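You operate a simulated robot arm through the tools that you are given. There is no shell and no other tool.

You run a simulated robot arm. Do the job below in one go: nothing can be reset, and whatever is moved stays where it is left.

JOB
Crimp the blue seal onto the paper bale's blue strap.
Fine: seal on the strap, bale against the sealer's post, jaw shut; two strokes of the plunger; jaw open at the end.
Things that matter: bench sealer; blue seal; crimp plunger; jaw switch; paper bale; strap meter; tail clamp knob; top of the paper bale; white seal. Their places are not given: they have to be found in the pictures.

It is judged by the outcome, as a careful person would: the job done as asked, and still so three seconds after it is handed in. It fails if anything else is knocked over, pushed out of place, dropped, spilled or broken. A push-on lid holds only when it is set on centred and level and pressed home; a screw cap is set on level and turned clockwise until tight.

ROBOT AND FRAMES
A 6-joint arm with a two-finger parallel gripper, fixed in place. Base frame: the origin is at the foot of the arm, x ahead of it, y to its left, z up. Lengths are in m, angles in degrees, forces in N, time in s.
With the tool pointing down near the work surface it reaches from about 0.3 to 0.66 m from the base axis. Its first joint turns from -115.0 to 115.0 degrees. Payload 3.43 kg.
The TCP is the grasp point between the finger pads, 0.034 m short of the fingertips. In the tool frame z runs along the fingers and y along their closing line. The gripper opens to 0.128 m. The fingers are 0.024 m wide and 0.012 m thick; the gripper's body (0.048 by 0.13 m) begins 0.096 m behind the TCP.
Orientation is that of the tool frame in the base frame, as a unit quaternion [x, y, z, w]. With the fingers straight down and closing along the base's y, the tool's x points along the base's -x, its y along +y and its z along -z.

CONTROLS
- The arm moves only by the tool drive_tool. Its argument "series" is a list of rows, each a list of 7 numbers: the shift along the base's x, y, z in m, then the turn, a rotation vector about the base's x, y, z in degrees, then the gripper command, from -1 (shut) to 1 (fully open), values between in proportion. In form: [[tx, ty, tz, ax, ay, az, claw], ...]. A call has 1 to 20 rows; each row shifts and turns the commanded pose from where the row before left it. Rows are played at 5 a second. More than 0.05 m and 8.6 degrees between two rows, or a gripper value outside its range, and nothing of the call is played. A pose out of reach is approached as far as the arm can. The call stops where the force on the tool passes 40 N (or 10 N more than at its start, if that is more) or the arm is blocked; 0.2 s more then pass. The fingers move at their own pace (about 0.153 m/s each) and stop on an object; they squeeze with about 20 N. The grip force told is the motor's: it shows also when the fingers shut on nothing. Time passes only in rows, and 0.2 s behind the last, so rows that do not move let the fingers close. It gives the time, the measured TCP pose, the force on the tool (base axes), the opening and the grip force at its end, in the units of the frame above (readings bear some noise), with the torque about the TCP (base axes, N m) and any sound that the robot's microphone picked up.
- Cameras (640 x 400 px; columns grow to the right, rows downward): "scene" is fixed at [0.2212, 0.5009, 1.6696]; the picture's right is [-0.50, 0.87, 0.00], its down [0.82, 0.47, -0.32] and it looks along [-0.28, -0.16, -0.95] (base axes); focal length 255 px, centre (320, 200). "wrist" rides on the gripper at [0.076, -0.011, -0.16] in the tool frame; the picture's right is [0.15, 0.99, 0.00], its down [-0.88, 0.13, -0.46] and it looks along [-0.45, 0.07, 0.89] (tool axes); focal length 234 px, centre (320, 200).
- camera(camera): a new picture of that camera. It takes no simulated time.
- slide_trunk(by): slides the trunk up (or, below 0, down) by that many m; the arm rides with it, the base frame stays. It gives what a move gives, with no picture.
- measure_at(camera, pixels): there is no depth. For up to 12 entries [column, row, z] of the newest picture of that camera ("zoom" is the newest enlarged one), the place [x, y] in the base frame at which the ray of that pixel passes the height z, good to about 0.003 m. It takes no simulated time.
- enlarge(camera, box): a new picture of the part [left, top, right, bottom] of that camera's present view, enlarged. It takes no simulated time.
- sign_off(): hands the job in; it is judged then, once.

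Leave the gripper open and the arm clear of the work at the hand-in unless told otherwise.

The tools are called by a JSON object that holds its "name" and its "arguments". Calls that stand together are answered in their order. drive_tool: Moves the arm, as the interface text tells. Its arguments: {"type":"object","properties":{"series":{"type":"array","items":{"type":"array","items":{"type":"number"}}}},"required":["series"]} The other tools are called the same way: slide_trunk (by) slides the trunk up or down; camera (camera) takes a picture; measure_at (camera, pixels) gives the place at which the rays of pixels pass given heights; enlarge (camera, box) takes an enlarged picture of a part of a camera's view; sign_off () hands the job in.

At the start:

```text
time: 0.0
tool_pos: [0.0311, 0.3555, 1.3316]
orientation: [0.001, 1.0, 0.0, 0.0]
contact_force: [0.8, 0.0, -0.1]
moment: [0.02, -0.03, -0.01]
width: 0.1281
finger_force: 0.0
trunk travel left (down, up): [-0.875, 0.115]
```

scene: 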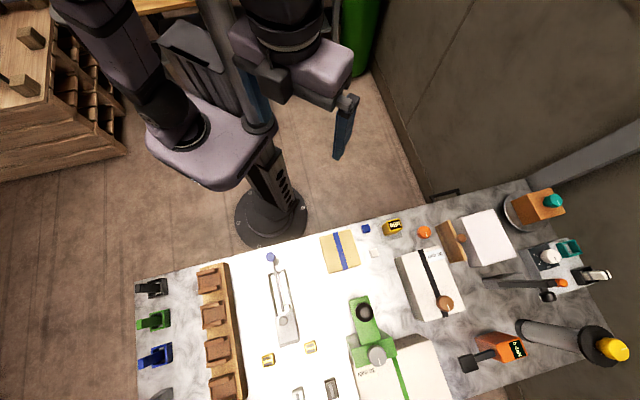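
wrist: 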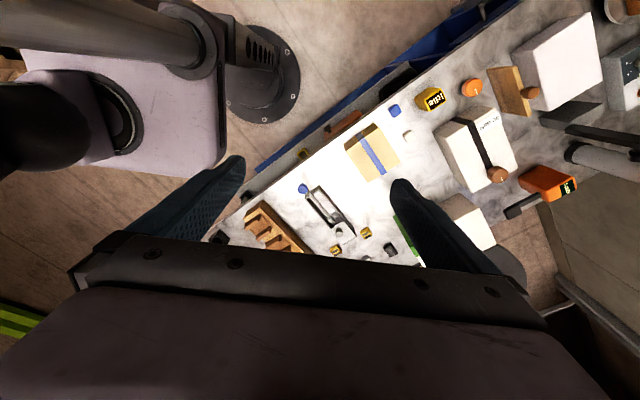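

I see a bench with many items. In the scene view there is a small cardboard bale with a blue strap near (341,251), a small blue item at (366,229), a white one at (374,253), and a green device at (365,320). I'll enlarge parts of the scene view to tell them apart.

{"name": "enlarge", "arguments": {"camera": "scene", "box": [310, 200, 470, 300]}}

{"name": "enlarge", "arguments": {"camera": "scene", "box": [310, 290, 470, 400]}}

{"name": "enlarge", "arguments": {"camera": "scene", "box": [130, 240, 350, 400]}}

{"name": "enlarge", "arguments": {"camera": "scene", "box": [440, 170, 640, 390]}}

```text
4.00 times, centred on (390, 250) of scene
```

zoom: 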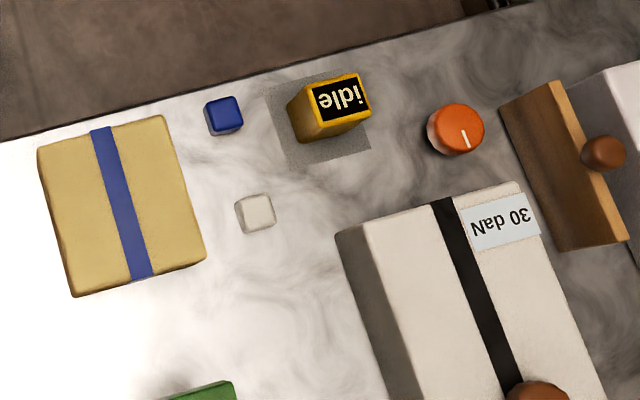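

```text
3.64 times, centred on (390, 345) of scene
```

zoom: 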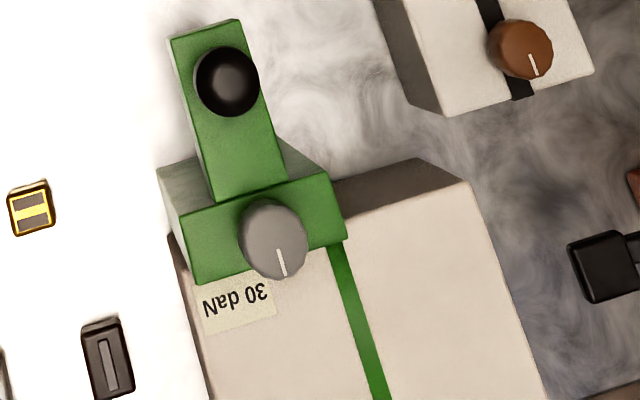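

```text
2.50 times, centred on (240, 320) of scene
```

zoom: 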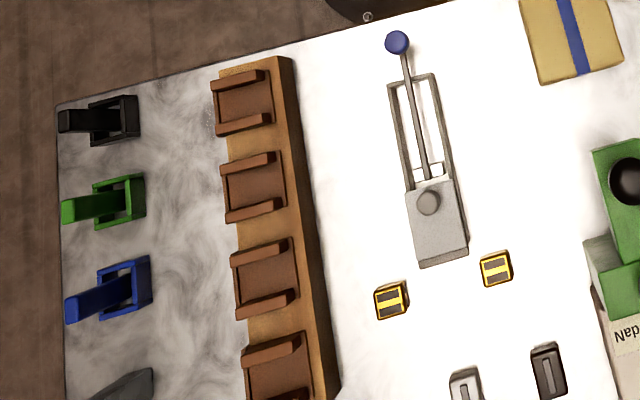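

```text
1.82 times, centred on (540, 280) of scene
```

zoom: 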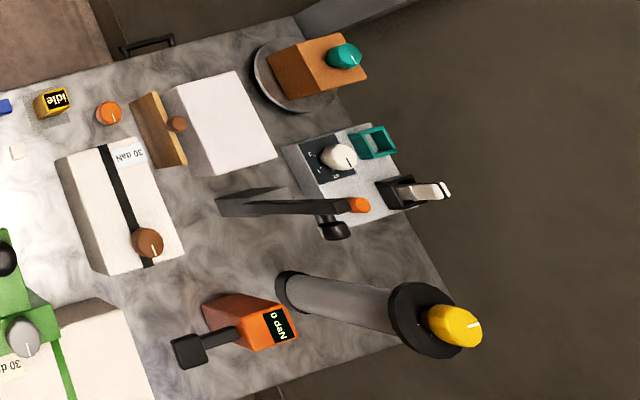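

I need the bench height before I can place anything. I'll triangulate using the blue cube, seen at scene (366,229) and wrist (394,111), and the orange knob, seen at scene (424,232) and wrist (471,88), by asking for their places at several heights.

{"name": "measure_at", "arguments": {"camera": "scene", "pixels": [[366, 229, 0.4], [366, 229, 0.6], [366, 229, 0.8], [366, 229, 1.0], [424, 232, 0.4], [424, 232, 0.6], [424, 232, 0.8], [424, 232, 1.0]]}}

{"name": "measure_at", "arguments": {"camera": "wrist", "pixels": [[394, 111, 0.4], [394, 111, 0.6], [394, 111, 0.8], [394, 111, 1.0], [471, 88, 0.4], [471, 88, 0.6], [471, 88, 0.8], [471, 88, 1.0]]}}

{"name": "enlarge", "arguments": {"camera": "wrist", "box": [440, 0, 640, 230]}}

{"name": "enlarge", "arguments": {"camera": "wrist", "box": [230, 60, 440, 270]}}

```text
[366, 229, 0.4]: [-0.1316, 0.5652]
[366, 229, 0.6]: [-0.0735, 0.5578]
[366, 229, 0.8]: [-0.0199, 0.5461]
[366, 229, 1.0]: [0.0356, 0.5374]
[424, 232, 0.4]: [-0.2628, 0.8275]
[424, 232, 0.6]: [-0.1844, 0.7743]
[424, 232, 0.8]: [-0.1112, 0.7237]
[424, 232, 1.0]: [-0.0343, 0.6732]
```

```text
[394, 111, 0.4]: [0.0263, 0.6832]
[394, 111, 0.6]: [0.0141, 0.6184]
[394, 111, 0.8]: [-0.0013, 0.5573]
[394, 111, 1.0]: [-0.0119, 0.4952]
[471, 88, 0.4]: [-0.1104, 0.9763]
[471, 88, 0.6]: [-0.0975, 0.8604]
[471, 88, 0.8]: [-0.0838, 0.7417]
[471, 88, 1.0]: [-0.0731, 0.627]
```

```text
1.74 times, centred on (540, 115) of wrist
```

zoom: 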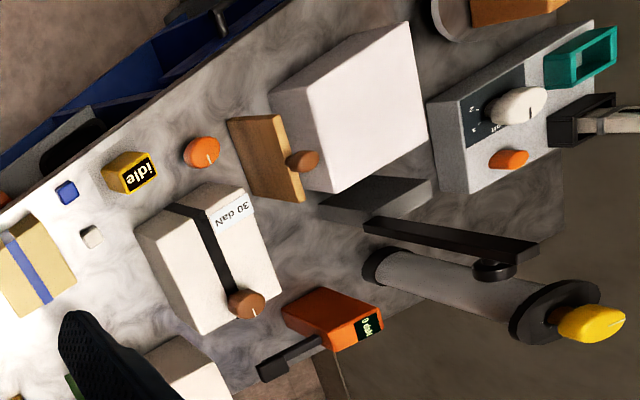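

```text
1.90 times, centred on (335, 165) of wrist
```

zoom: 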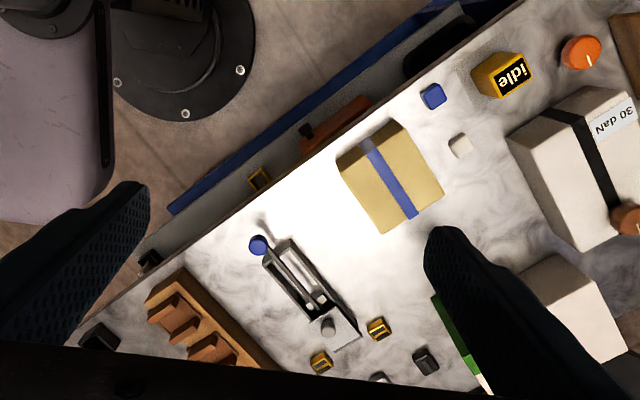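

The bench top comes out at roughly z = 0.83. Next I'll get rough places for the main things at that height, so I know where to fly the wrist camera for a closer look.

{"name": "measure_at", "arguments": {"camera": "scene", "pixels": [[341, 251, 0.9], [366, 229, 0.85], [374, 253, 0.85], [392, 227, 0.87], [424, 232, 0.86], [366, 313, 0.95], [378, 355, 0.95], [270, 257, 0.9], [288, 330, 0.85], [268, 359, 0.85], [140, 280, 0.83], [515, 180, 0.83]]}}

{"name": "measure_at", "arguments": {"camera": "scene", "pixels": [[331, 390, 0.85], [297, 393, 0.85], [443, 303, 0.95], [505, 348, 0.9], [610, 348, 0.95], [597, 275, 0.9], [550, 257, 0.9], [552, 201, 0.9], [155, 320, 0.85], [430, 285, 0.93], [460, 240, 0.9], [487, 238, 0.93]]}}

```text
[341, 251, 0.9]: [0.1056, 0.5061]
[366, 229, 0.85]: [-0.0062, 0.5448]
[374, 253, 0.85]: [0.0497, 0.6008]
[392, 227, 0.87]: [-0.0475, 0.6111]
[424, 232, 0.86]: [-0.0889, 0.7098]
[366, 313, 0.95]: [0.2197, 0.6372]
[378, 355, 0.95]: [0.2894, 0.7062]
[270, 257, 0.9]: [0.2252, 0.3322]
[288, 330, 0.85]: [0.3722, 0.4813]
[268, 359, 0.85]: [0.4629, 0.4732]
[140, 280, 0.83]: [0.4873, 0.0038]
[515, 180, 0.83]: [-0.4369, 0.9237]
```

```text
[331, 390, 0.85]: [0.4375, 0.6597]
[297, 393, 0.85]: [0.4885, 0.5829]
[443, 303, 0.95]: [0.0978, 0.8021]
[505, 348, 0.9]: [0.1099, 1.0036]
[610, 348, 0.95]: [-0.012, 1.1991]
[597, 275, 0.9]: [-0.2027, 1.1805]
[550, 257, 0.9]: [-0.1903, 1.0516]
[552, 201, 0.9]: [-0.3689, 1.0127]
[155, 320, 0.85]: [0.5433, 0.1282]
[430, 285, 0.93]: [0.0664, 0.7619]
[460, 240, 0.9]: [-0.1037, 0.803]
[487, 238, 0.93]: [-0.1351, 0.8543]
```

The bench front edge runs at about 45° in the base frame, and the small blue-strapped bale is in line with the green device behind it. I'll turn the tool about 45° and fly higher over the bench, so the wrist camera looks at the bale and the green device.

{"name": "drive_tool", "arguments": {"series": [[0.0137, 0.028, -0.02, 0, 0, 7.5, 1], [0.0137, 0.028, -0.02, 0, 0, 7.5, 1], [0.0137, 0.028, -0.02, 0, 0, 7.5, 1], [0.0137, 0.028, -0.02, 0, 0, 7.5, 1], [0.0137, 0.028, -0.02, 0, 0, 7.5, 1], [0.0137, 0.028, -0.02, 0, 0, 7.5, 1], [0, 0, 0, 0, 0, 0, 1]]}}

{"name": "camera", "arguments": {"camera": "wrist"}}

{"name": "camera", "arguments": {"camera": "scene"}}

```text
time: 1.6
tool_pos: [0.1149, 0.5217, 1.213]
orientation: [-0.383, 0.924, 0.001, 0.002]
contact_force: [-0.1, -0.3, 0.0]
moment: [0.02, -0.02, -0.01]
width: 0.1278
finger_force: 0.1
trunk travel left (down, up): [-0.875, 0.115]
```

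```text
taken
```

wrist: 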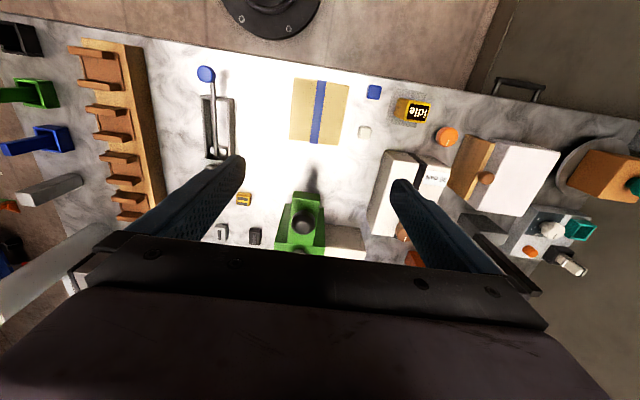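

```text
taken
```

scene: 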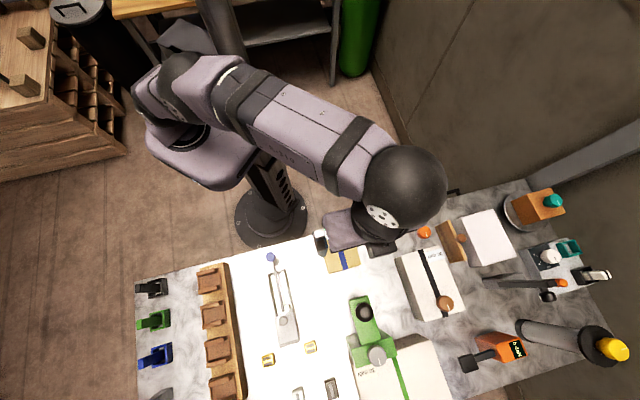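

The green device's black ball is at (303,222) in the wrist view and the bale at (320,112). I'll pull back and tilt the tool about 32° so the camera looks at the green device more from the front.

{"name": "drive_tool", "arguments": {"series": [[-0.01, -0.01, -0.022, 5.6, -5.6, 0, 1], [-0.01, -0.01, -0.022, 5.6, -5.6, 0, 1], [-0.01, -0.01, -0.022, 5.6, -5.6, 0, 1], [-0.01, -0.01, -0.022, 5.6, -5.6, 0, 1], [-0.01, -0.01, -0.022, 0, 0, 0, 1], [0, 0, 0, 0, 0, 0, 1]]}}

{"name": "camera", "arguments": {"camera": "wrist"}}

{"name": "enlarge", "arguments": {"camera": "wrist", "box": [220, 60, 440, 240]}}

```text
time: 3.0
tool_pos: [0.0638, 0.4741, 1.1028]
orientation: [-0.368, 0.889, 0.105, 0.253]
contact_force: [0.1, 0.4, 0.4]
moment: [-0.01, 0.0, -0.02]
width: 0.1277
finger_force: 0.0
trunk travel left (down, up): [-0.875, 0.115]
```

```text
taken
```

wrist: 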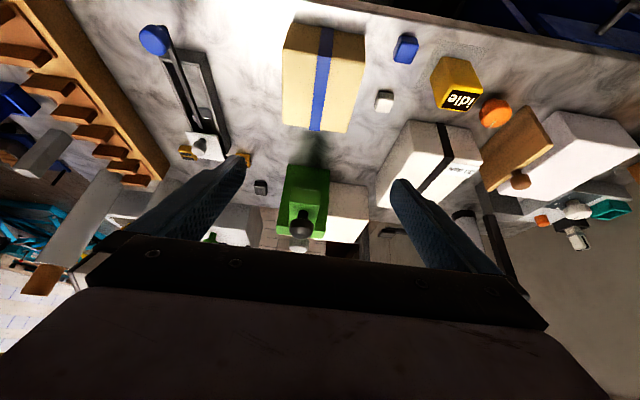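

```text
2.22 times, centred on (330, 150) of wrist
```

zoom: 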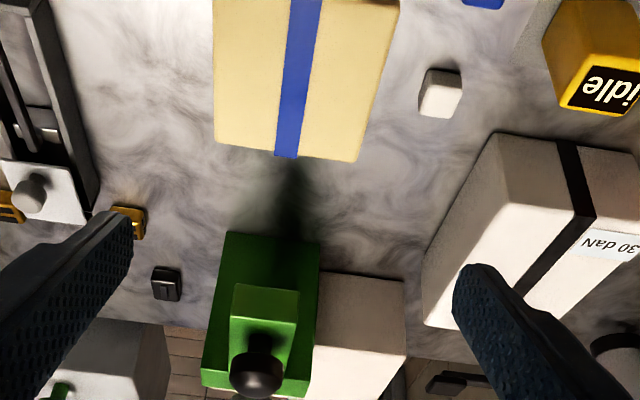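

The green device is a block with an overhanging arm that carries a black ball on a stem, which is likely the crimp plunger. A grey dial sits further back, and there is a small dark switch at wrist (261,187). I'll triangulate these from the scene and wrist pictures.

{"name": "measure_at", "arguments": {"camera": "wrist", "pixels": [[301, 225, 0.9], [301, 225, 1.0], [301, 225, 1.1], [261, 187, 0.83], [261, 187, 0.86], [286, 25, 0.83], [286, 25, 0.9], [346, 132, 0.83], [346, 132, 0.9], [282, 123, 0.9], [461, 99, 0.88], [494, 113, 0.86]]}}

{"name": "measure_at", "arguments": {"camera": "scene", "pixels": [[365, 312, 0.9], [365, 312, 1.0], [365, 312, 1.1], [332, 383, 0.83], [332, 383, 0.86], [360, 266, 0.83], [360, 266, 0.9], [328, 273, 0.9], [376, 356, 0.9], [376, 356, 1.0], [376, 356, 1.1], [425, 230, 0.86]]}}

```text
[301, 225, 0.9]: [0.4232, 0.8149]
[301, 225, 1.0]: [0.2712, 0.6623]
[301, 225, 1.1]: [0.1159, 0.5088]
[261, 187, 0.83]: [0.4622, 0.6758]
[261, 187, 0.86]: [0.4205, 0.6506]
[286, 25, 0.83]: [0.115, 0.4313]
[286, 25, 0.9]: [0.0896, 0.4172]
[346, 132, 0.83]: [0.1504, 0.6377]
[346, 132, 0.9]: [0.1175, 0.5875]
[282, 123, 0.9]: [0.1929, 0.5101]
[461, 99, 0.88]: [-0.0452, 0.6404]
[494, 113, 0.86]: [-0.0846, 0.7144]
```

```text
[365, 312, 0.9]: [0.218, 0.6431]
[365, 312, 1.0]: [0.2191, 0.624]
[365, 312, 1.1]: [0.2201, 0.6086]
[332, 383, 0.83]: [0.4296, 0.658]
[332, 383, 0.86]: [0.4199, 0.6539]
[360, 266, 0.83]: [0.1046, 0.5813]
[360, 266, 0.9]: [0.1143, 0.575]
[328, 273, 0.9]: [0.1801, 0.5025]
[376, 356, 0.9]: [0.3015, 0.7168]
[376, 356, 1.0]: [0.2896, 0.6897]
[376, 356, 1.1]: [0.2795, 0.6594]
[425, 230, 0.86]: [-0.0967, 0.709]
```

The ball is near (0.219, 0.615, 1.03), which is just within reach. The bale top is at z of about 0.91. Now I'll enlarge the blue-ball lever, the meter area and the sealer in the present view.

{"name": "enlarge", "arguments": {"camera": "wrist", "box": [120, 10, 280, 200]}}

{"name": "enlarge", "arguments": {"camera": "wrist", "box": [360, 10, 560, 140]}}

{"name": "enlarge", "arguments": {"camera": "wrist", "box": [245, 140, 375, 260]}}

```text
2.11 times, centred on (200, 105) of wrist
```

zoom: 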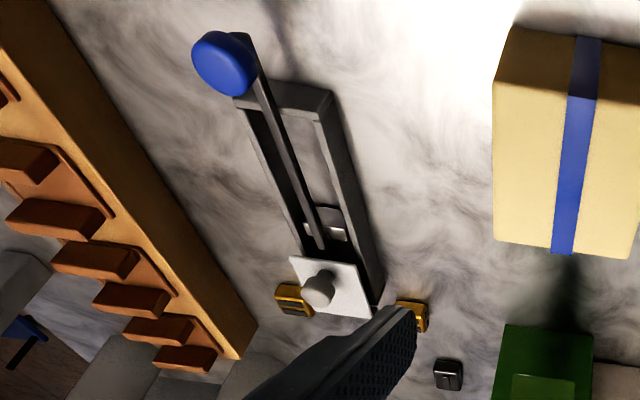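

```text
3.08 times, centred on (460, 75) of wrist
```

zoom: 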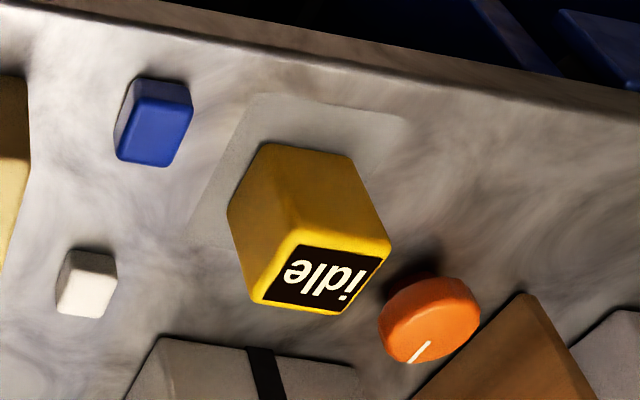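

```text
3.33 times, centred on (310, 200) of wrist
```

zoom: 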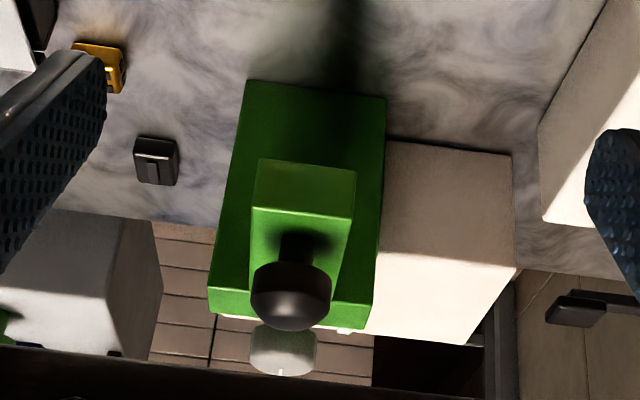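

The enlarged pictures are sharp, so I'll zoom the scene camera tightly on the small switch-like items and on the sealer.

{"name": "enlarge", "arguments": {"camera": "scene", "box": [250, 335, 350, 400]}}

{"name": "enlarge", "arguments": {"camera": "scene", "box": [335, 285, 415, 375]}}

{"name": "enlarge", "arguments": {"camera": "scene", "box": [255, 245, 325, 350]}}

{"name": "enlarge", "arguments": {"camera": "scene", "box": [470, 230, 640, 390]}}

```text
6.15 times, centred on (300, 368) of scene
```

zoom: 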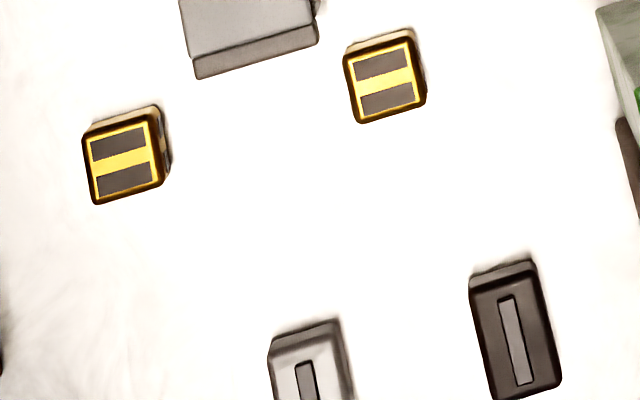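

```text
4.44 times, centred on (375, 330) of scene
```

zoom: 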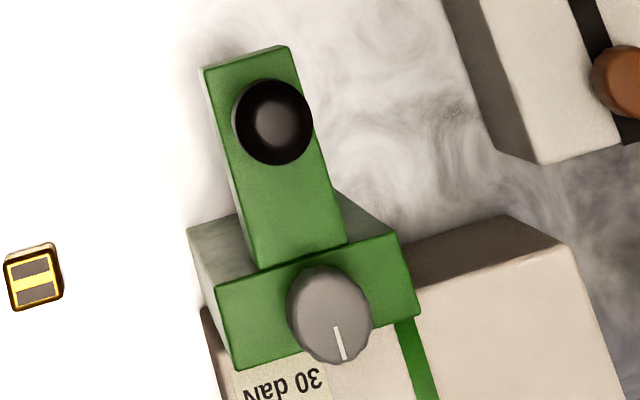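

```text
3.81 times, centred on (290, 298) of scene
```

zoom: 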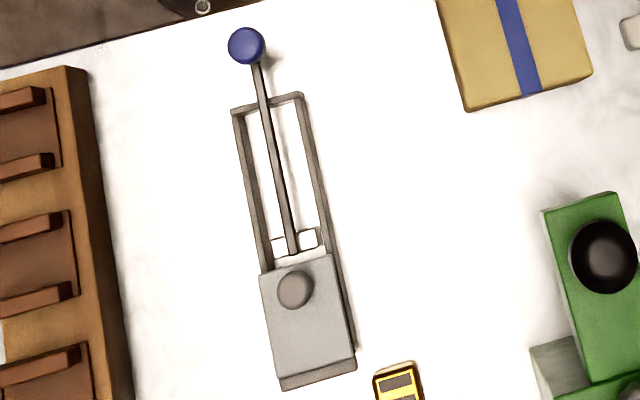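

```text
2.50 times, centred on (555, 310) of scene
```

zoom: 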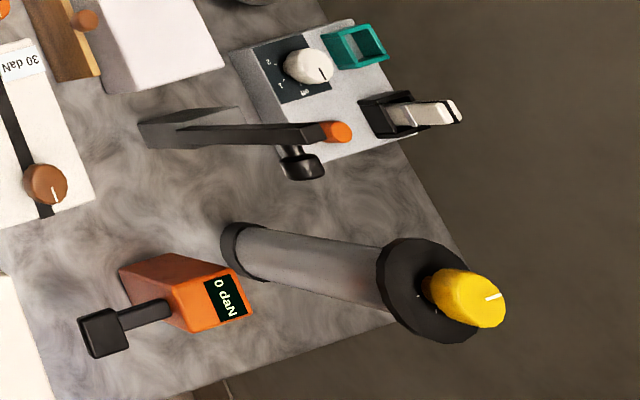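

On the far left at scene (152,288), (154,320) and (155,355) there is a row of black, green, blue and grey clip- or lever-like items. I'll zoom on those, the rack, and the grey rail device, to work out which item is the jaw switch.

{"name": "enlarge", "arguments": {"camera": "scene", "box": [125, 265, 195, 335]}}

{"name": "enlarge", "arguments": {"camera": "scene", "box": [125, 330, 245, 400]}}

{"name": "enlarge", "arguments": {"camera": "scene", "box": [262, 300, 312, 350]}}

{"name": "enlarge", "arguments": {"camera": "wrist", "box": [0, 50, 130, 200]}}

```text
5.71 times, centred on (160, 300) of scene
```

zoom: 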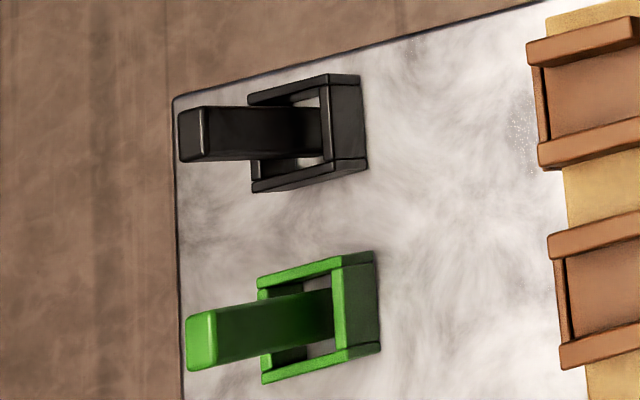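

```text
5.33 times, centred on (185, 365) of scene
```

zoom: 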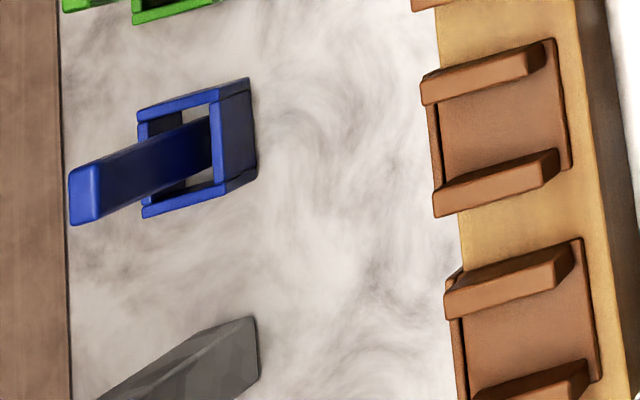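

```text
8.00 times, centred on (287, 325) of scene
```

zoom: 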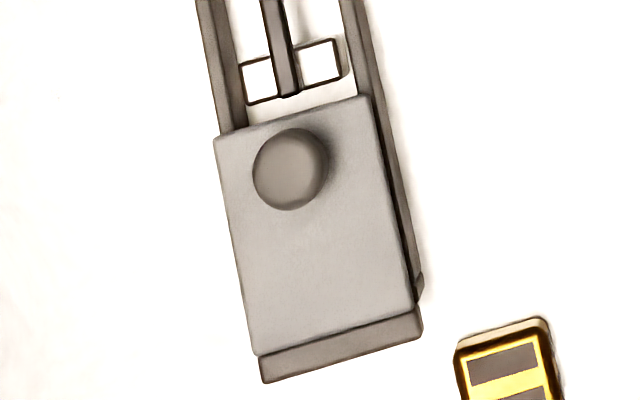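

```text
2.67 times, centred on (65, 125) of wrist
```

zoom: 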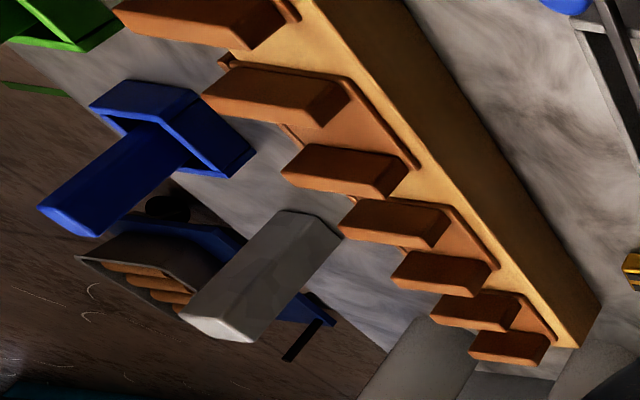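

I'll triangulate the grey dial on the sealer, at wrist (299,245) and scene (377,356). I'll also do the post's front foot, the blue-ball lever and the green paddle on the left.

{"name": "measure_at", "arguments": {"camera": "wrist", "pixels": [[299, 245, 0.95], [299, 245, 1.0], [299, 245, 1.05], [288, 164, 0.83], [329, 169, 0.83], [154, 40, 0.9], [154, 40, 0.95], [154, 40, 1.0], [304, 195, 0.95], [304, 195, 1.0], [304, 195, 1.05]]}}

{"name": "measure_at", "arguments": {"camera": "scene", "pixels": [[377, 356, 0.95], [377, 356, 1.0], [377, 356, 1.05], [345, 337, 0.83], [270, 257, 0.9], [270, 257, 0.95], [270, 257, 1.0], [349, 301, 0.95], [349, 301, 1.0], [368, 296, 0.95], [368, 296, 1.0], [387, 342, 1.0]]}}

```text
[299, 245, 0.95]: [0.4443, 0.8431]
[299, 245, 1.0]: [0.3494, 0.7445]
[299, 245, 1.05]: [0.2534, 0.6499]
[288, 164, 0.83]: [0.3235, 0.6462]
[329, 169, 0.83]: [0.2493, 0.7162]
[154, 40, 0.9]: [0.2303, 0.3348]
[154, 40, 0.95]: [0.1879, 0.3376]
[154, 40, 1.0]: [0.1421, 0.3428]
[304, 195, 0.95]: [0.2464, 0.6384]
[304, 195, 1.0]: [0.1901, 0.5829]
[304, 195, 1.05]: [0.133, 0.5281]
```

```text
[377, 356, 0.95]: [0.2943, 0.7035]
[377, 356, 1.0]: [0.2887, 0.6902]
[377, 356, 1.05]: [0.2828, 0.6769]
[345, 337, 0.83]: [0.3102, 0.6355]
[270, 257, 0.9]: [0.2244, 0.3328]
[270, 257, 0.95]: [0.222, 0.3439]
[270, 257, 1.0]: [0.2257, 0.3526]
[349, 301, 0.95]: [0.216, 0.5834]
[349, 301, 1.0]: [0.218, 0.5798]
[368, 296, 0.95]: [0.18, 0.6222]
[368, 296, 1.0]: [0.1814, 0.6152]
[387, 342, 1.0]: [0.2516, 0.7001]
```

The grey dial sits on top of the post at about (0.285, 0.681, 1.03). The post front face is near v≈0.685 from the base along the bench normal. I still don't know which item is the jaw switch, so I'll move left with the same tilt to look at the blue-ball lever, the rack and the coloured paddles.

{"name": "drive_tool", "arguments": {"series": [[0.036, -0.03, 0.005, 0, 0, 0, 1], [0.036, -0.03, 0.005, 0, 0, 0, 1], [0.036, -0.03, 0.005, 0, 0, 0, 1], [0.036, -0.03, 0.005, 0, 0, 0, 1], [0.036, -0.03, 0.005, 0, 0, 0, 1], [0, 0, 0, 0, 0, 0, 1]]}}

{"name": "camera", "arguments": {"camera": "wrist"}}

{"name": "enlarge", "arguments": {"camera": "wrist", "box": [240, 0, 440, 200]}}

{"name": "enlarge", "arguments": {"camera": "wrist", "box": [0, 0, 220, 200]}}

```text
time: 4.4
tool_pos: [0.2439, 0.3226, 1.1254]
orientation: [-0.368, 0.889, 0.105, 0.252]
contact_force: [-0.2, -0.1, 0.2]
moment: [-0.01, -0.03, -0.01]
width: 0.1279
finger_force: 0.0
trunk travel left (down, up): [-0.875, 0.115]
```

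```text
taken
```

wrist: 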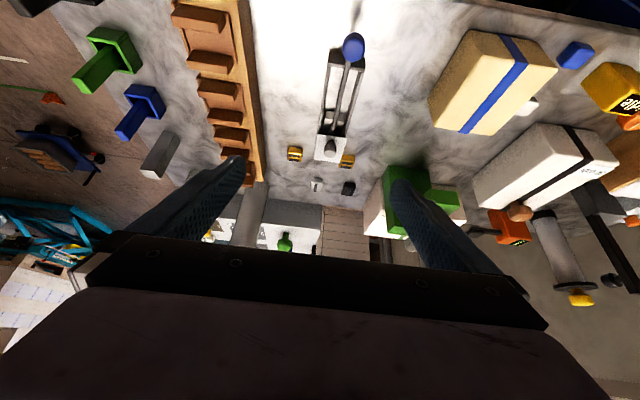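

```text
2.00 times, centred on (340, 100) of wrist
```

zoom: 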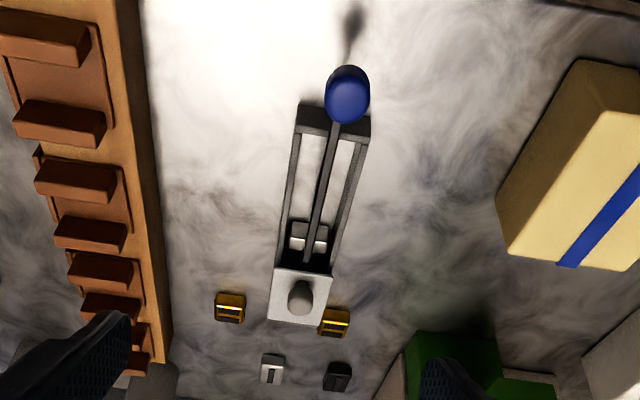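

```text
2.00 times, centred on (110, 100) of wrist
```

zoom: 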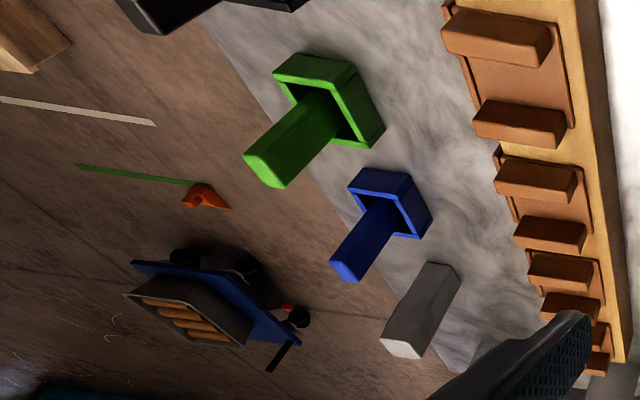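

I still can't identify the jaw switch from here. I'll turn the tool −45° about z, so it looks along +x, to get another side of the left-hand paddles and the rail device.

{"name": "drive_tool", "arguments": {"series": [[0.01, 0, -0.005, 0, 0, -7.5, 1], [0.01, 0, -0.005, 0, 0, -7.5, 1], [0.01, 0, -0.005, 0, 0, -7.5, 1], [0.01, 0, -0.005, 0, 0, -7.5, 1], [0.01, 0, -0.005, 0, 0, -7.5, 1], [0.01, 0, -0.005, 0, 0, -7.5, 1], [0, 0, 0, 0, 0, 0, 1]]}}

{"name": "camera", "arguments": {"camera": "wrist"}}

{"name": "enlarge", "arguments": {"camera": "wrist", "box": [140, 0, 300, 160]}}

{"name": "enlarge", "arguments": {"camera": "wrist", "box": [320, 0, 520, 200]}}

```text
time: 6.0
tool_pos: [0.3027, 0.3234, 1.096]
orientation: [0.001, 0.962, -0.001, 0.273]
contact_force: [-0.4, 0.9, -1.2]
moment: [0.04, -0.02, -0.02]
width: 0.1282
finger_force: 0.0
trunk travel left (down, up): [-0.875, 0.115]
```

```text
taken
```

wrist: 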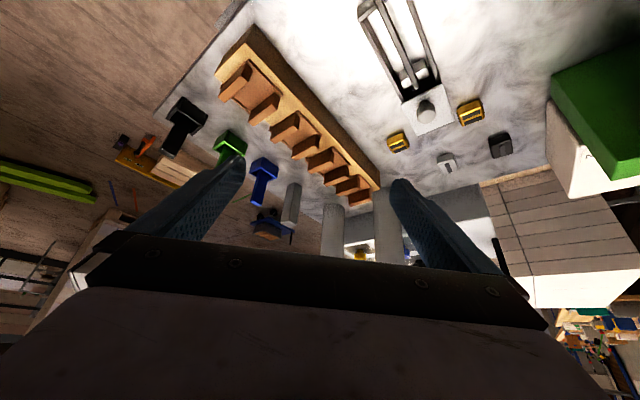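

```text
2.50 times, centred on (220, 80) of wrist
```

zoom: 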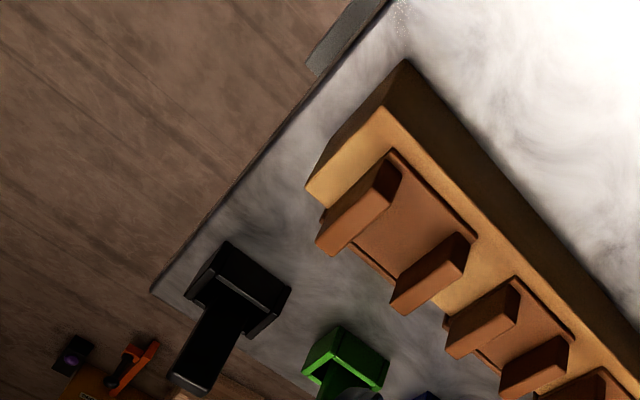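

```text
2.00 times, centred on (420, 100) of wrist
```

zoom: 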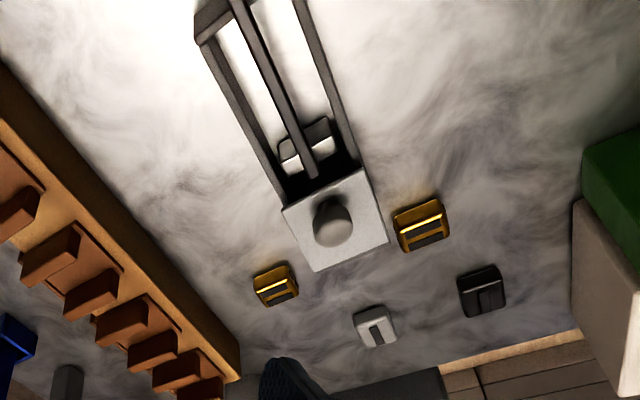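

The left paddles and the small slotted boxes all look like loose strapping hardware. The jaw switch may be on the sealer itself and hidden from above. I'll go back in front of the sealer, lower and tilted more, to look at the post and under the arm.

{"name": "drive_tool", "arguments": {"series": [[-0.0266, 0.0281, -0.005, 0, 0, 6.43, 1], [-0.0266, 0.0281, -0.005, 0, 0, 6.43, 1], [-0.0266, 0.0281, -0.005, 0, 0, 6.43, 1], [-0.0266, 0.0281, -0.005, 0, 0, 6.43, 1], [-0.0266, 0.0281, -0.005, 0, 0, 6.43, 1], [-0.0266, 0.0281, -0.005, 0, 0, 6.43, 1], [-0.0266, 0.0281, -0.005, 0, 0, 6.43, 1], [-0.01, -0.01, -0.02, 4.6, -4.6, 0, 1], [-0.01, -0.01, -0.02, 4.6, -4.6, 0, 1], [0, 0, 0, 0, 0, 0, 1]]}}

{"name": "camera", "arguments": {"camera": "wrist"}}

{"name": "enlarge", "arguments": {"camera": "wrist", "box": [230, 80, 400, 240]}}

```text
time: 8.2
tool_pos: [0.0985, 0.5007, 1.0215]
orientation: [-0.355, 0.854, 0.145, 0.351]
contact_force: [0.3, 0.8, -0.7]
moment: [-0.01, -0.02, -0.03]
width: 0.1278
finger_force: 0.1
trunk travel left (down, up): [-0.875, 0.115]
```

```text
taken
```

wrist: 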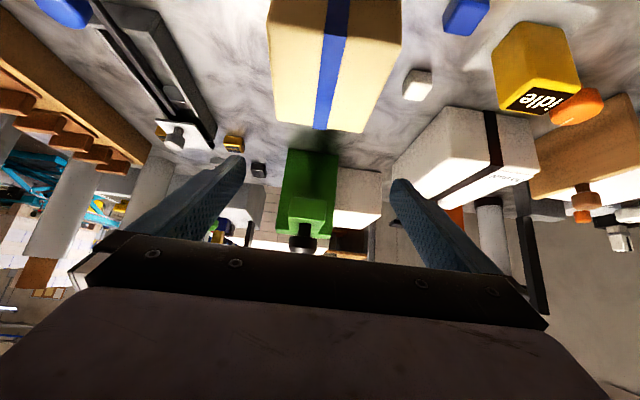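

```text
2.50 times, centred on (315, 160) of wrist
```

zoom: 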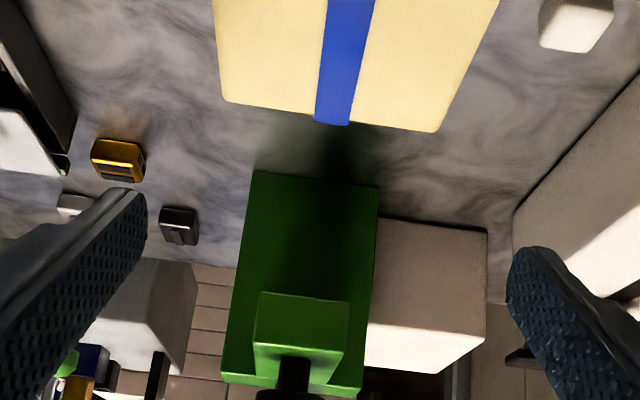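

The post's front face has no switch on it. I'll turn to look sideways along the bench, toward the left end, to see the rail device and its blue-ball lever in profile.

{"name": "drive_tool", "arguments": {"series": [[0.0065, -0.0033, 0.002, 0, 0, -7.5, 1], [0.0065, -0.0033, 0.002, 0, 0, -7.5, 1], [0.0065, -0.0033, 0.002, 0, 0, -7.5, 1], [0.0065, -0.0033, 0.002, 0, 0, -7.5, 1], [0.0065, -0.0033, 0.002, 0, 0, -7.5, 1], [0.0065, -0.0033, 0.002, 0, 0, -7.5, 1], [0.0065, -0.0033, 0.002, 0, 0, -7.5, 1], [0.0065, -0.0033, 0.002, 0, 0, -7.5, 1], [0.0065, -0.0033, 0.002, 0, 0, -7.5, 1], [0.0065, -0.0033, 0.002, 0, 0, -7.5, 1], [0.0065, -0.0033, 0.002, 0, 0, -7.5, 1], [0.0065, -0.0033, 0.002, 0, 0, -7.5, 1], [0, 0, 0, 0, 0, 0, 1]]}}

{"name": "camera", "arguments": {"camera": "wrist"}}

{"name": "enlarge", "arguments": {"camera": "wrist", "box": [230, 60, 430, 240]}}

```text
time: 11.0
tool_pos: [0.1752, 0.4592, 1.046]
orientation: [0.354, 0.854, -0.146, 0.352]
contact_force: [-0.7, -0.1, 1.1]
moment: [-0.01, -0.02, 0.05]
width: 0.1281
finger_force: 0.0
trunk travel left (down, up): [-0.875, 0.115]
```

```text
taken
```

wrist: 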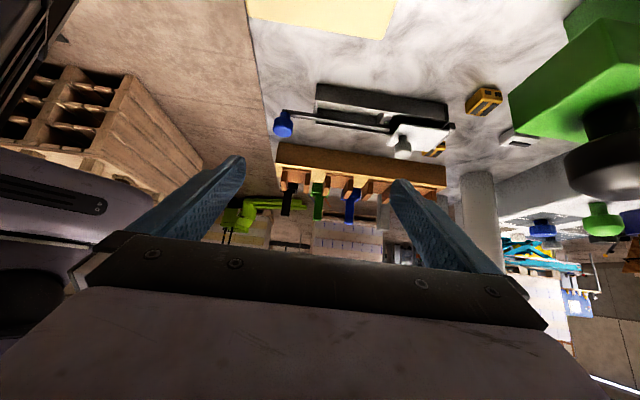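

```text
2.22 times, centred on (330, 150) of wrist
```

zoom: 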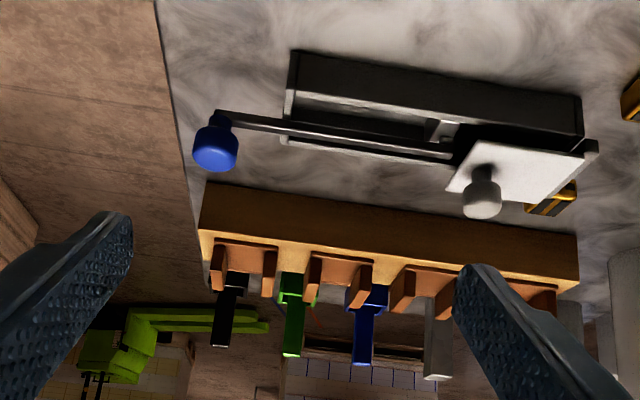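

In profile, the rail device has a flat bar with a blue knob, and a top plate with a grey peg. I'll zoom on the small boxes at (483,100) and (515,138) in this view, since one of them may be a switch.

{"name": "enlarge", "arguments": {"camera": "wrist", "box": [420, 70, 560, 170]}}

{"name": "enlarge", "arguments": {"camera": "wrist", "box": [260, 70, 460, 240]}}

{"name": "enlarge", "arguments": {"camera": "wrist", "box": [500, 0, 640, 200]}}

```text
4.00 times, centred on (490, 120) of wrist
```

zoom: 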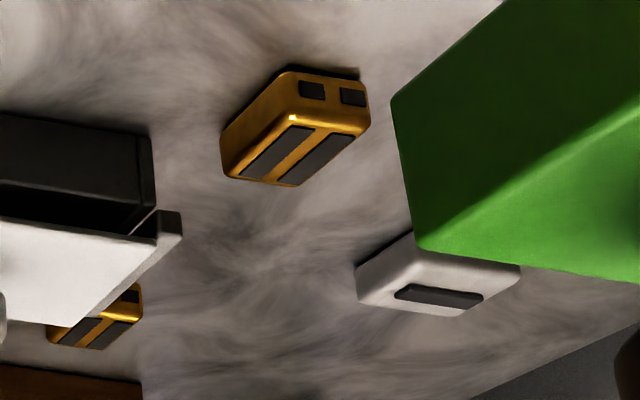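

```text
2.35 times, centred on (360, 155) of wrist
```

zoom: 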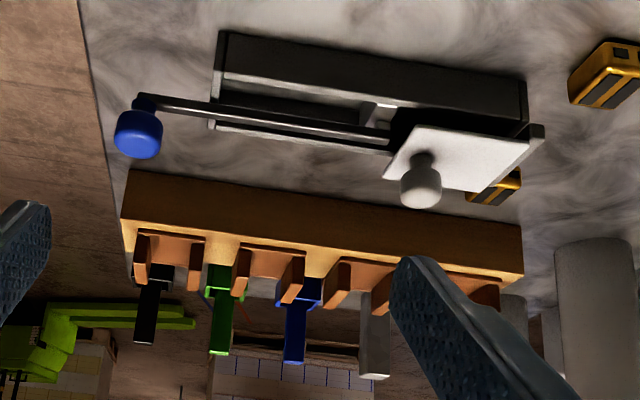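

```text
2.00 times, centred on (570, 100) of wrist
```

zoom: 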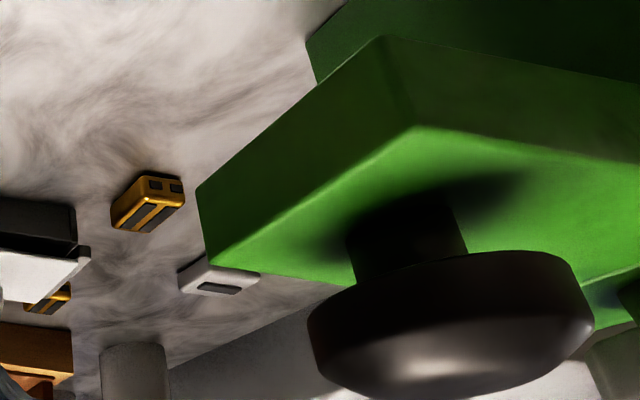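

Those look like loose buckles, not switches. The sealer's right side is hidden from the scene camera, so I'll swing round to look at it from the front right.

{"name": "drive_tool", "arguments": {"series": [[-0.0163, 0.0151, 0.002, 0, 0, 7.2, 1], [-0.0163, 0.0151, 0.002, 0, 0, 7.2, 1], [-0.0163, 0.0151, 0.002, 0, 0, 7.2, 1], [-0.0163, 0.0151, 0.002, 0, 0, 7.2, 1], [-0.0163, 0.0151, 0.002, 0, 0, 7.2, 1], [-0.0163, 0.0151, 0.002, 0, 0, 7.2, 1], [-0.0163, 0.0151, 0.002, 0, 0, 7.2, 1], [-0.0163, 0.0151, 0.002, 0, 0, 7.2, 1], [-0.0163, 0.0151, 0.002, 0, 0, 7.2, 1], [0, 0, 0, 0, 0, 0, 1]]}}

{"name": "camera", "arguments": {"camera": "wrist"}}

{"name": "enlarge", "arguments": {"camera": "wrist", "box": [230, 60, 430, 245]}}

```text
time: 13.2
tool_pos: [0.0271, 0.5974, 1.0637]
orientation: [-0.159, 0.911, 0.065, 0.375]
contact_force: [-0.5, -0.3, -0.8]
moment: [-0.03, 0.0, 0.01]
width: 0.1279
finger_force: 0.1
trunk travel left (down, up): [-0.875, 0.115]
```

```text
taken
```

wrist: 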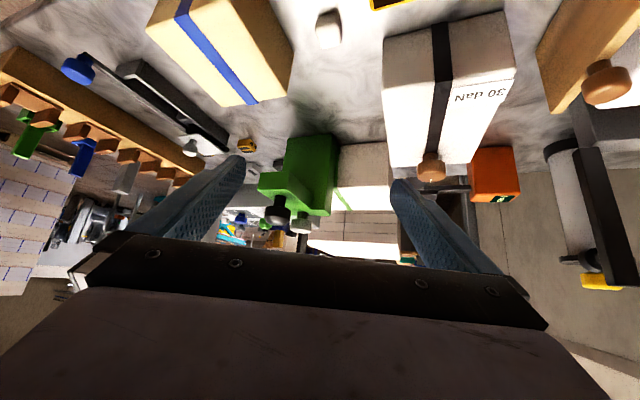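

```text
2.16 times, centred on (330, 152) of wrist
```

zoom: 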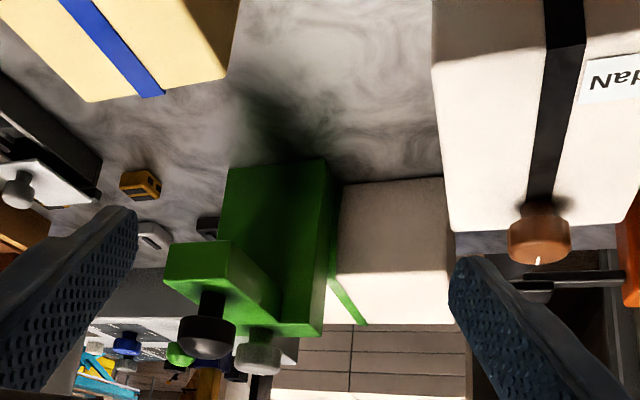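

There is no other control on the sealer's right side. Its only parts are the black mushroom plunger on the arm and the grey pointer dial on the post. I'll level the tool, rise to about z = 1.18 and try to hover over the grey dial near (0.285, 0.681), to look down at it and check whether the arm can reach it.

{"name": "drive_tool", "arguments": {"series": [[0.005, 0.005, 0.03, 0, 0, 6.33, 1], [0.005, 0.005, 0.03, 0, 0, 6.33, 1], [0.005, 0.005, 0.03, 0, 0, 6.33, 1], [0.005, 0.005, 0.03, 0, 0, 6.33, 1], [0.04, 0.01, 0, -5.27, 5.27, 0, 1], [0.04, 0.01, 0, -5.27, 5.27, 0, 1], [0.04, 0.01, 0, -5.27, 5.27, 0, 1], [0.04, 0.01, 0, -5.27, 5.27, 0, 1], [0.04, 0.01, 0, -5.27, 5.27, 0, 1], [0.04, 0.01, 0, -5.27, 5.27, 0, 1], [0, 0, 0, 0, 0, 0, 1]]}}

{"name": "camera", "arguments": {"camera": "wrist"}}

{"name": "camera", "arguments": {"camera": "scene"}}

```text
time: 15.6
tool_pos: [0.2484, 0.5382, 1.14]
orientation: [-0.384, 0.923, 0.001, -0.002]
contact_force: [-0.4, 0.2, -0.4]
moment: [0.0, -0.01, 0.01]
width: 0.128
finger_force: 0.0
out of reach, approached as far as the arm can: row 7, 8, 9, 10
trunk travel left (down, up): [-0.875, 0.115]
```

```text
taken
```

wrist: 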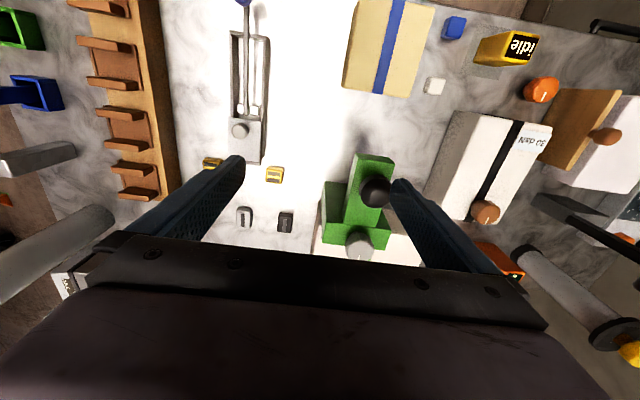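

```text
taken
```

scene: 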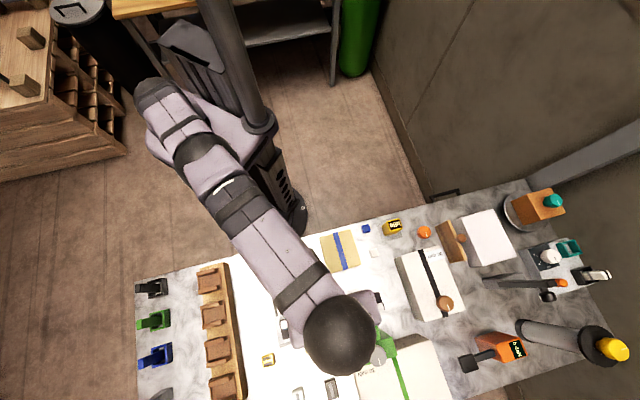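

At this trunk height the arm stops at r of about 0.59 with the tool down, so the dial at r≈0.74 would need a lower trunk or a tilted tool. From here I'll zoom on the dial at (360,245), the orange knob at (541,90) and the plunger.

{"name": "enlarge", "arguments": {"camera": "wrist", "box": [310, 140, 420, 270]}}

{"name": "enlarge", "arguments": {"camera": "wrist", "box": [410, 0, 570, 130]}}

{"name": "enlarge", "arguments": {"camera": "scene", "box": [355, 210, 445, 270]}}

{"name": "enlarge", "arguments": {"camera": "wrist", "box": [170, 0, 330, 240]}}

```text
3.08 times, centred on (365, 205) of wrist
```

zoom: 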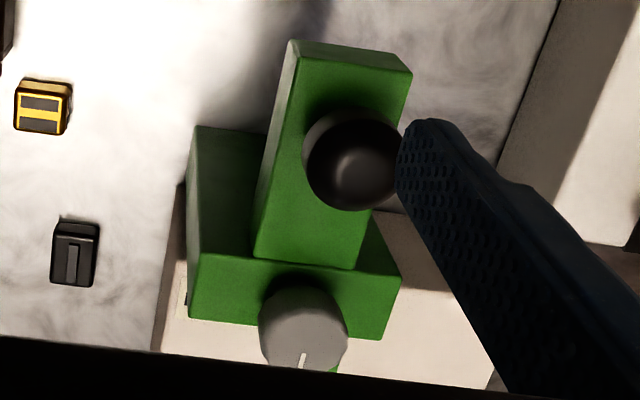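

```text
3.08 times, centred on (490, 65) of wrist
```

zoom: 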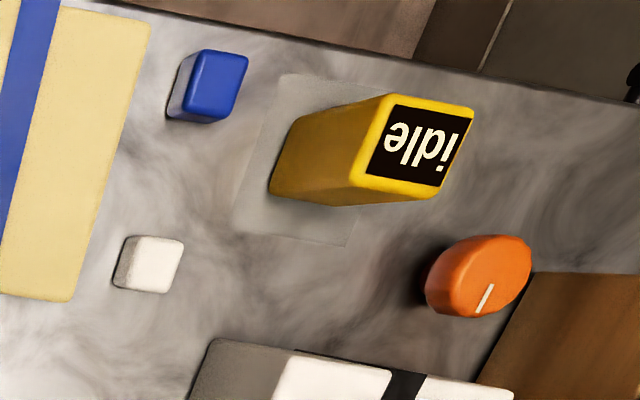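

```text
6.67 times, centred on (400, 240) of scene
```

zoom: 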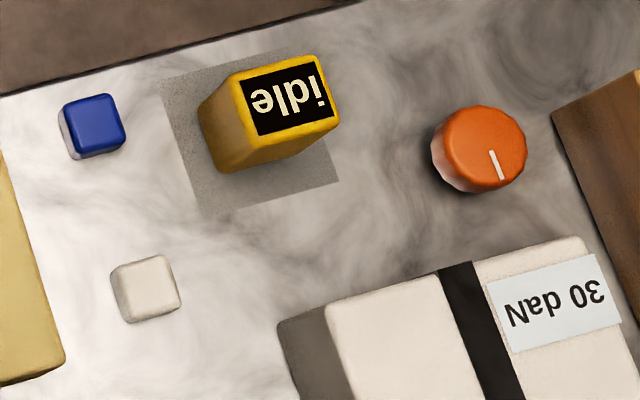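

```text
1.67 times, centred on (250, 120) of wrist
```

zoom: 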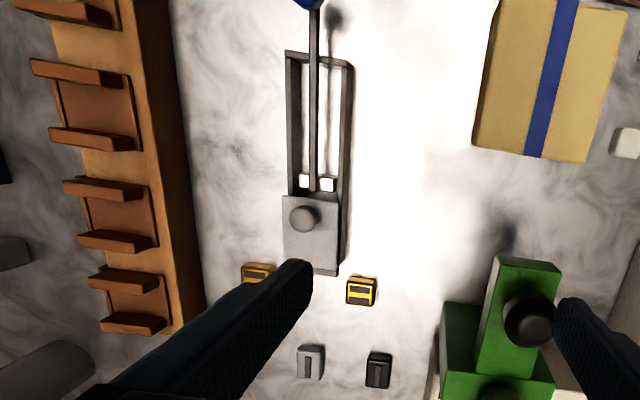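

At z≈1.14 the limit is r of about 0.59. To learn whether the arm is stretched because the trunk is too high or too low, I'll move up 0.1 and read how far out it gets.

{"name": "drive_tool", "arguments": {"series": [[0, 0, 0.05, 0, 0, 0, 1], [0, 0, 0.05, 0, 0, 0, 1], [0, 0, 0, 0, 0, 0, 1]]}}

```text
time: 16.4
tool_pos: [0.2369, 0.5071, 1.2205]
orientation: [-0.383, 0.924, 0.001, -0.002]
contact_force: [0.1, -0.8, -0.2]
moment: [-0.05, -0.02, -0.01]
width: 0.1281
finger_force: 0.0
out of reach, approached as far as the arm can: row 1, 2
trunk travel left (down, up): [-0.875, 0.115]
```

Reach shrinks as I go up, so the shoulder is level with the wrist when the TCP is at about 0.94. The maximum with the tool down is about 0.63–0.66, and the dial is beyond that unless I tilt. Before deciding, I'll go back toward the robot and look closely at the rail device and the bench's front edge.

{"name": "drive_tool", "arguments": {"series": [[-0.0125, -0.034, -0.017, 0, 0, 0, 1], [-0.0125, -0.034, -0.017, 0, 0, 0, 1], [-0.0125, -0.034, -0.017, 0, 0, 0, 1], [-0.0125, -0.034, -0.017, 0, 0, 0, 1], [-0.0125, -0.034, -0.017, 0, 0, 0, 1], [-0.0125, -0.034, -0.017, 0, 0, 0, 1], [0, 0, 0, 0, 0, 0, 1]]}}

{"name": "camera", "arguments": {"camera": "wrist"}}

{"name": "enlarge", "arguments": {"camera": "wrist", "box": [240, 0, 440, 200]}}

```text
time: 18.0
tool_pos: [0.1611, 0.3036, 1.1177]
orientation: [-0.384, 0.923, 0.001, -0.001]
contact_force: [-0.1, 0.8, -0.6]
moment: [0.01, 0.0, 0.0]
width: 0.1279
finger_force: 0.1
trunk travel left (down, up): [-0.875, 0.115]
```

```text
taken
```

wrist: 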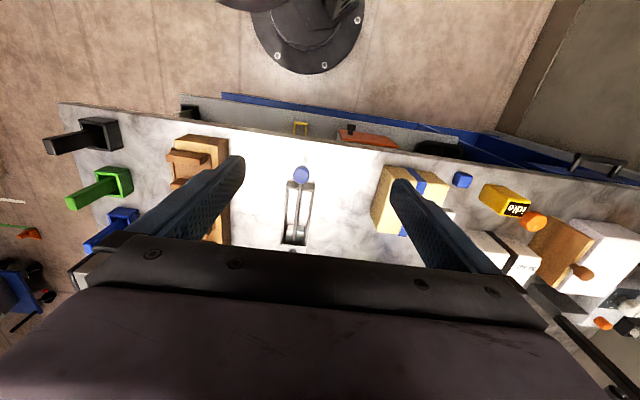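

```text
2.00 times, centred on (340, 100) of wrist
```

zoom: 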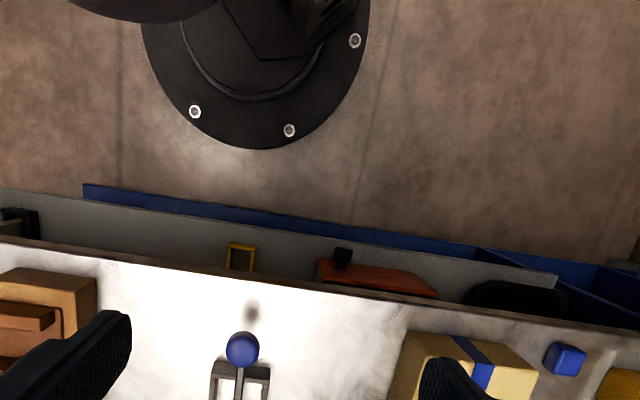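

Those are items on a lower shelf, not part of the job. I'll look at the rail device from the front and closer, tilting about 40° and coming down to about z = 1.03.

{"name": "drive_tool", "arguments": {"series": [[-0.003, -0.003, -0.018, 5.3, -5.3, 0, 1], [-0.003, -0.003, -0.018, 5.3, -5.3, 0, 1], [-0.003, -0.003, -0.018, 5.3, -5.3, 0, 1], [-0.003, -0.003, -0.018, 5.3, -5.3, 0, 1], [-0.003, -0.003, -0.018, 5.3, -5.3, 0, 1], [0, 0, 0, 0, 0, 0, 1]]}}

{"name": "camera", "arguments": {"camera": "wrist"}}

{"name": "enlarge", "arguments": {"camera": "wrist", "box": [250, 50, 360, 240]}}

```text
time: 19.4
tool_pos: [0.1457, 0.3353, 1.0466]
orientation: [-0.364, 0.878, 0.116, 0.287]
contact_force: [0.1, 0.1, 0.6]
moment: [0.02, 0.0, 0.02]
width: 0.1281
finger_force: 0.0
out of reach, approached as far as the arm can: row 4, 5
trunk travel left (down, up): [-0.875, 0.115]
```

```text
taken
```

wrist: 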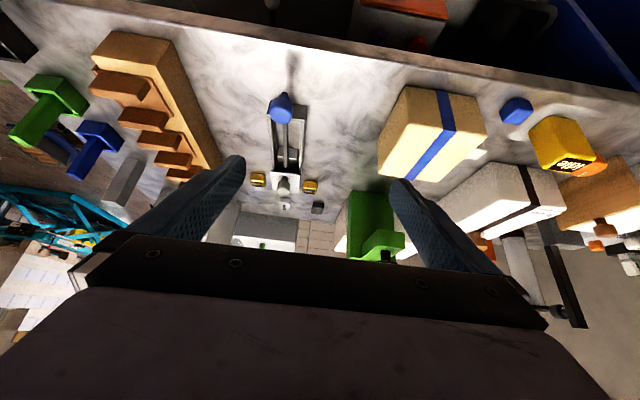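

```text
2.11 times, centred on (305, 145) of wrist
```

zoom: 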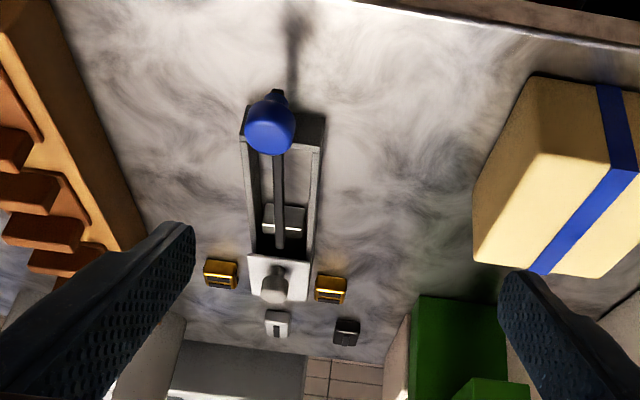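

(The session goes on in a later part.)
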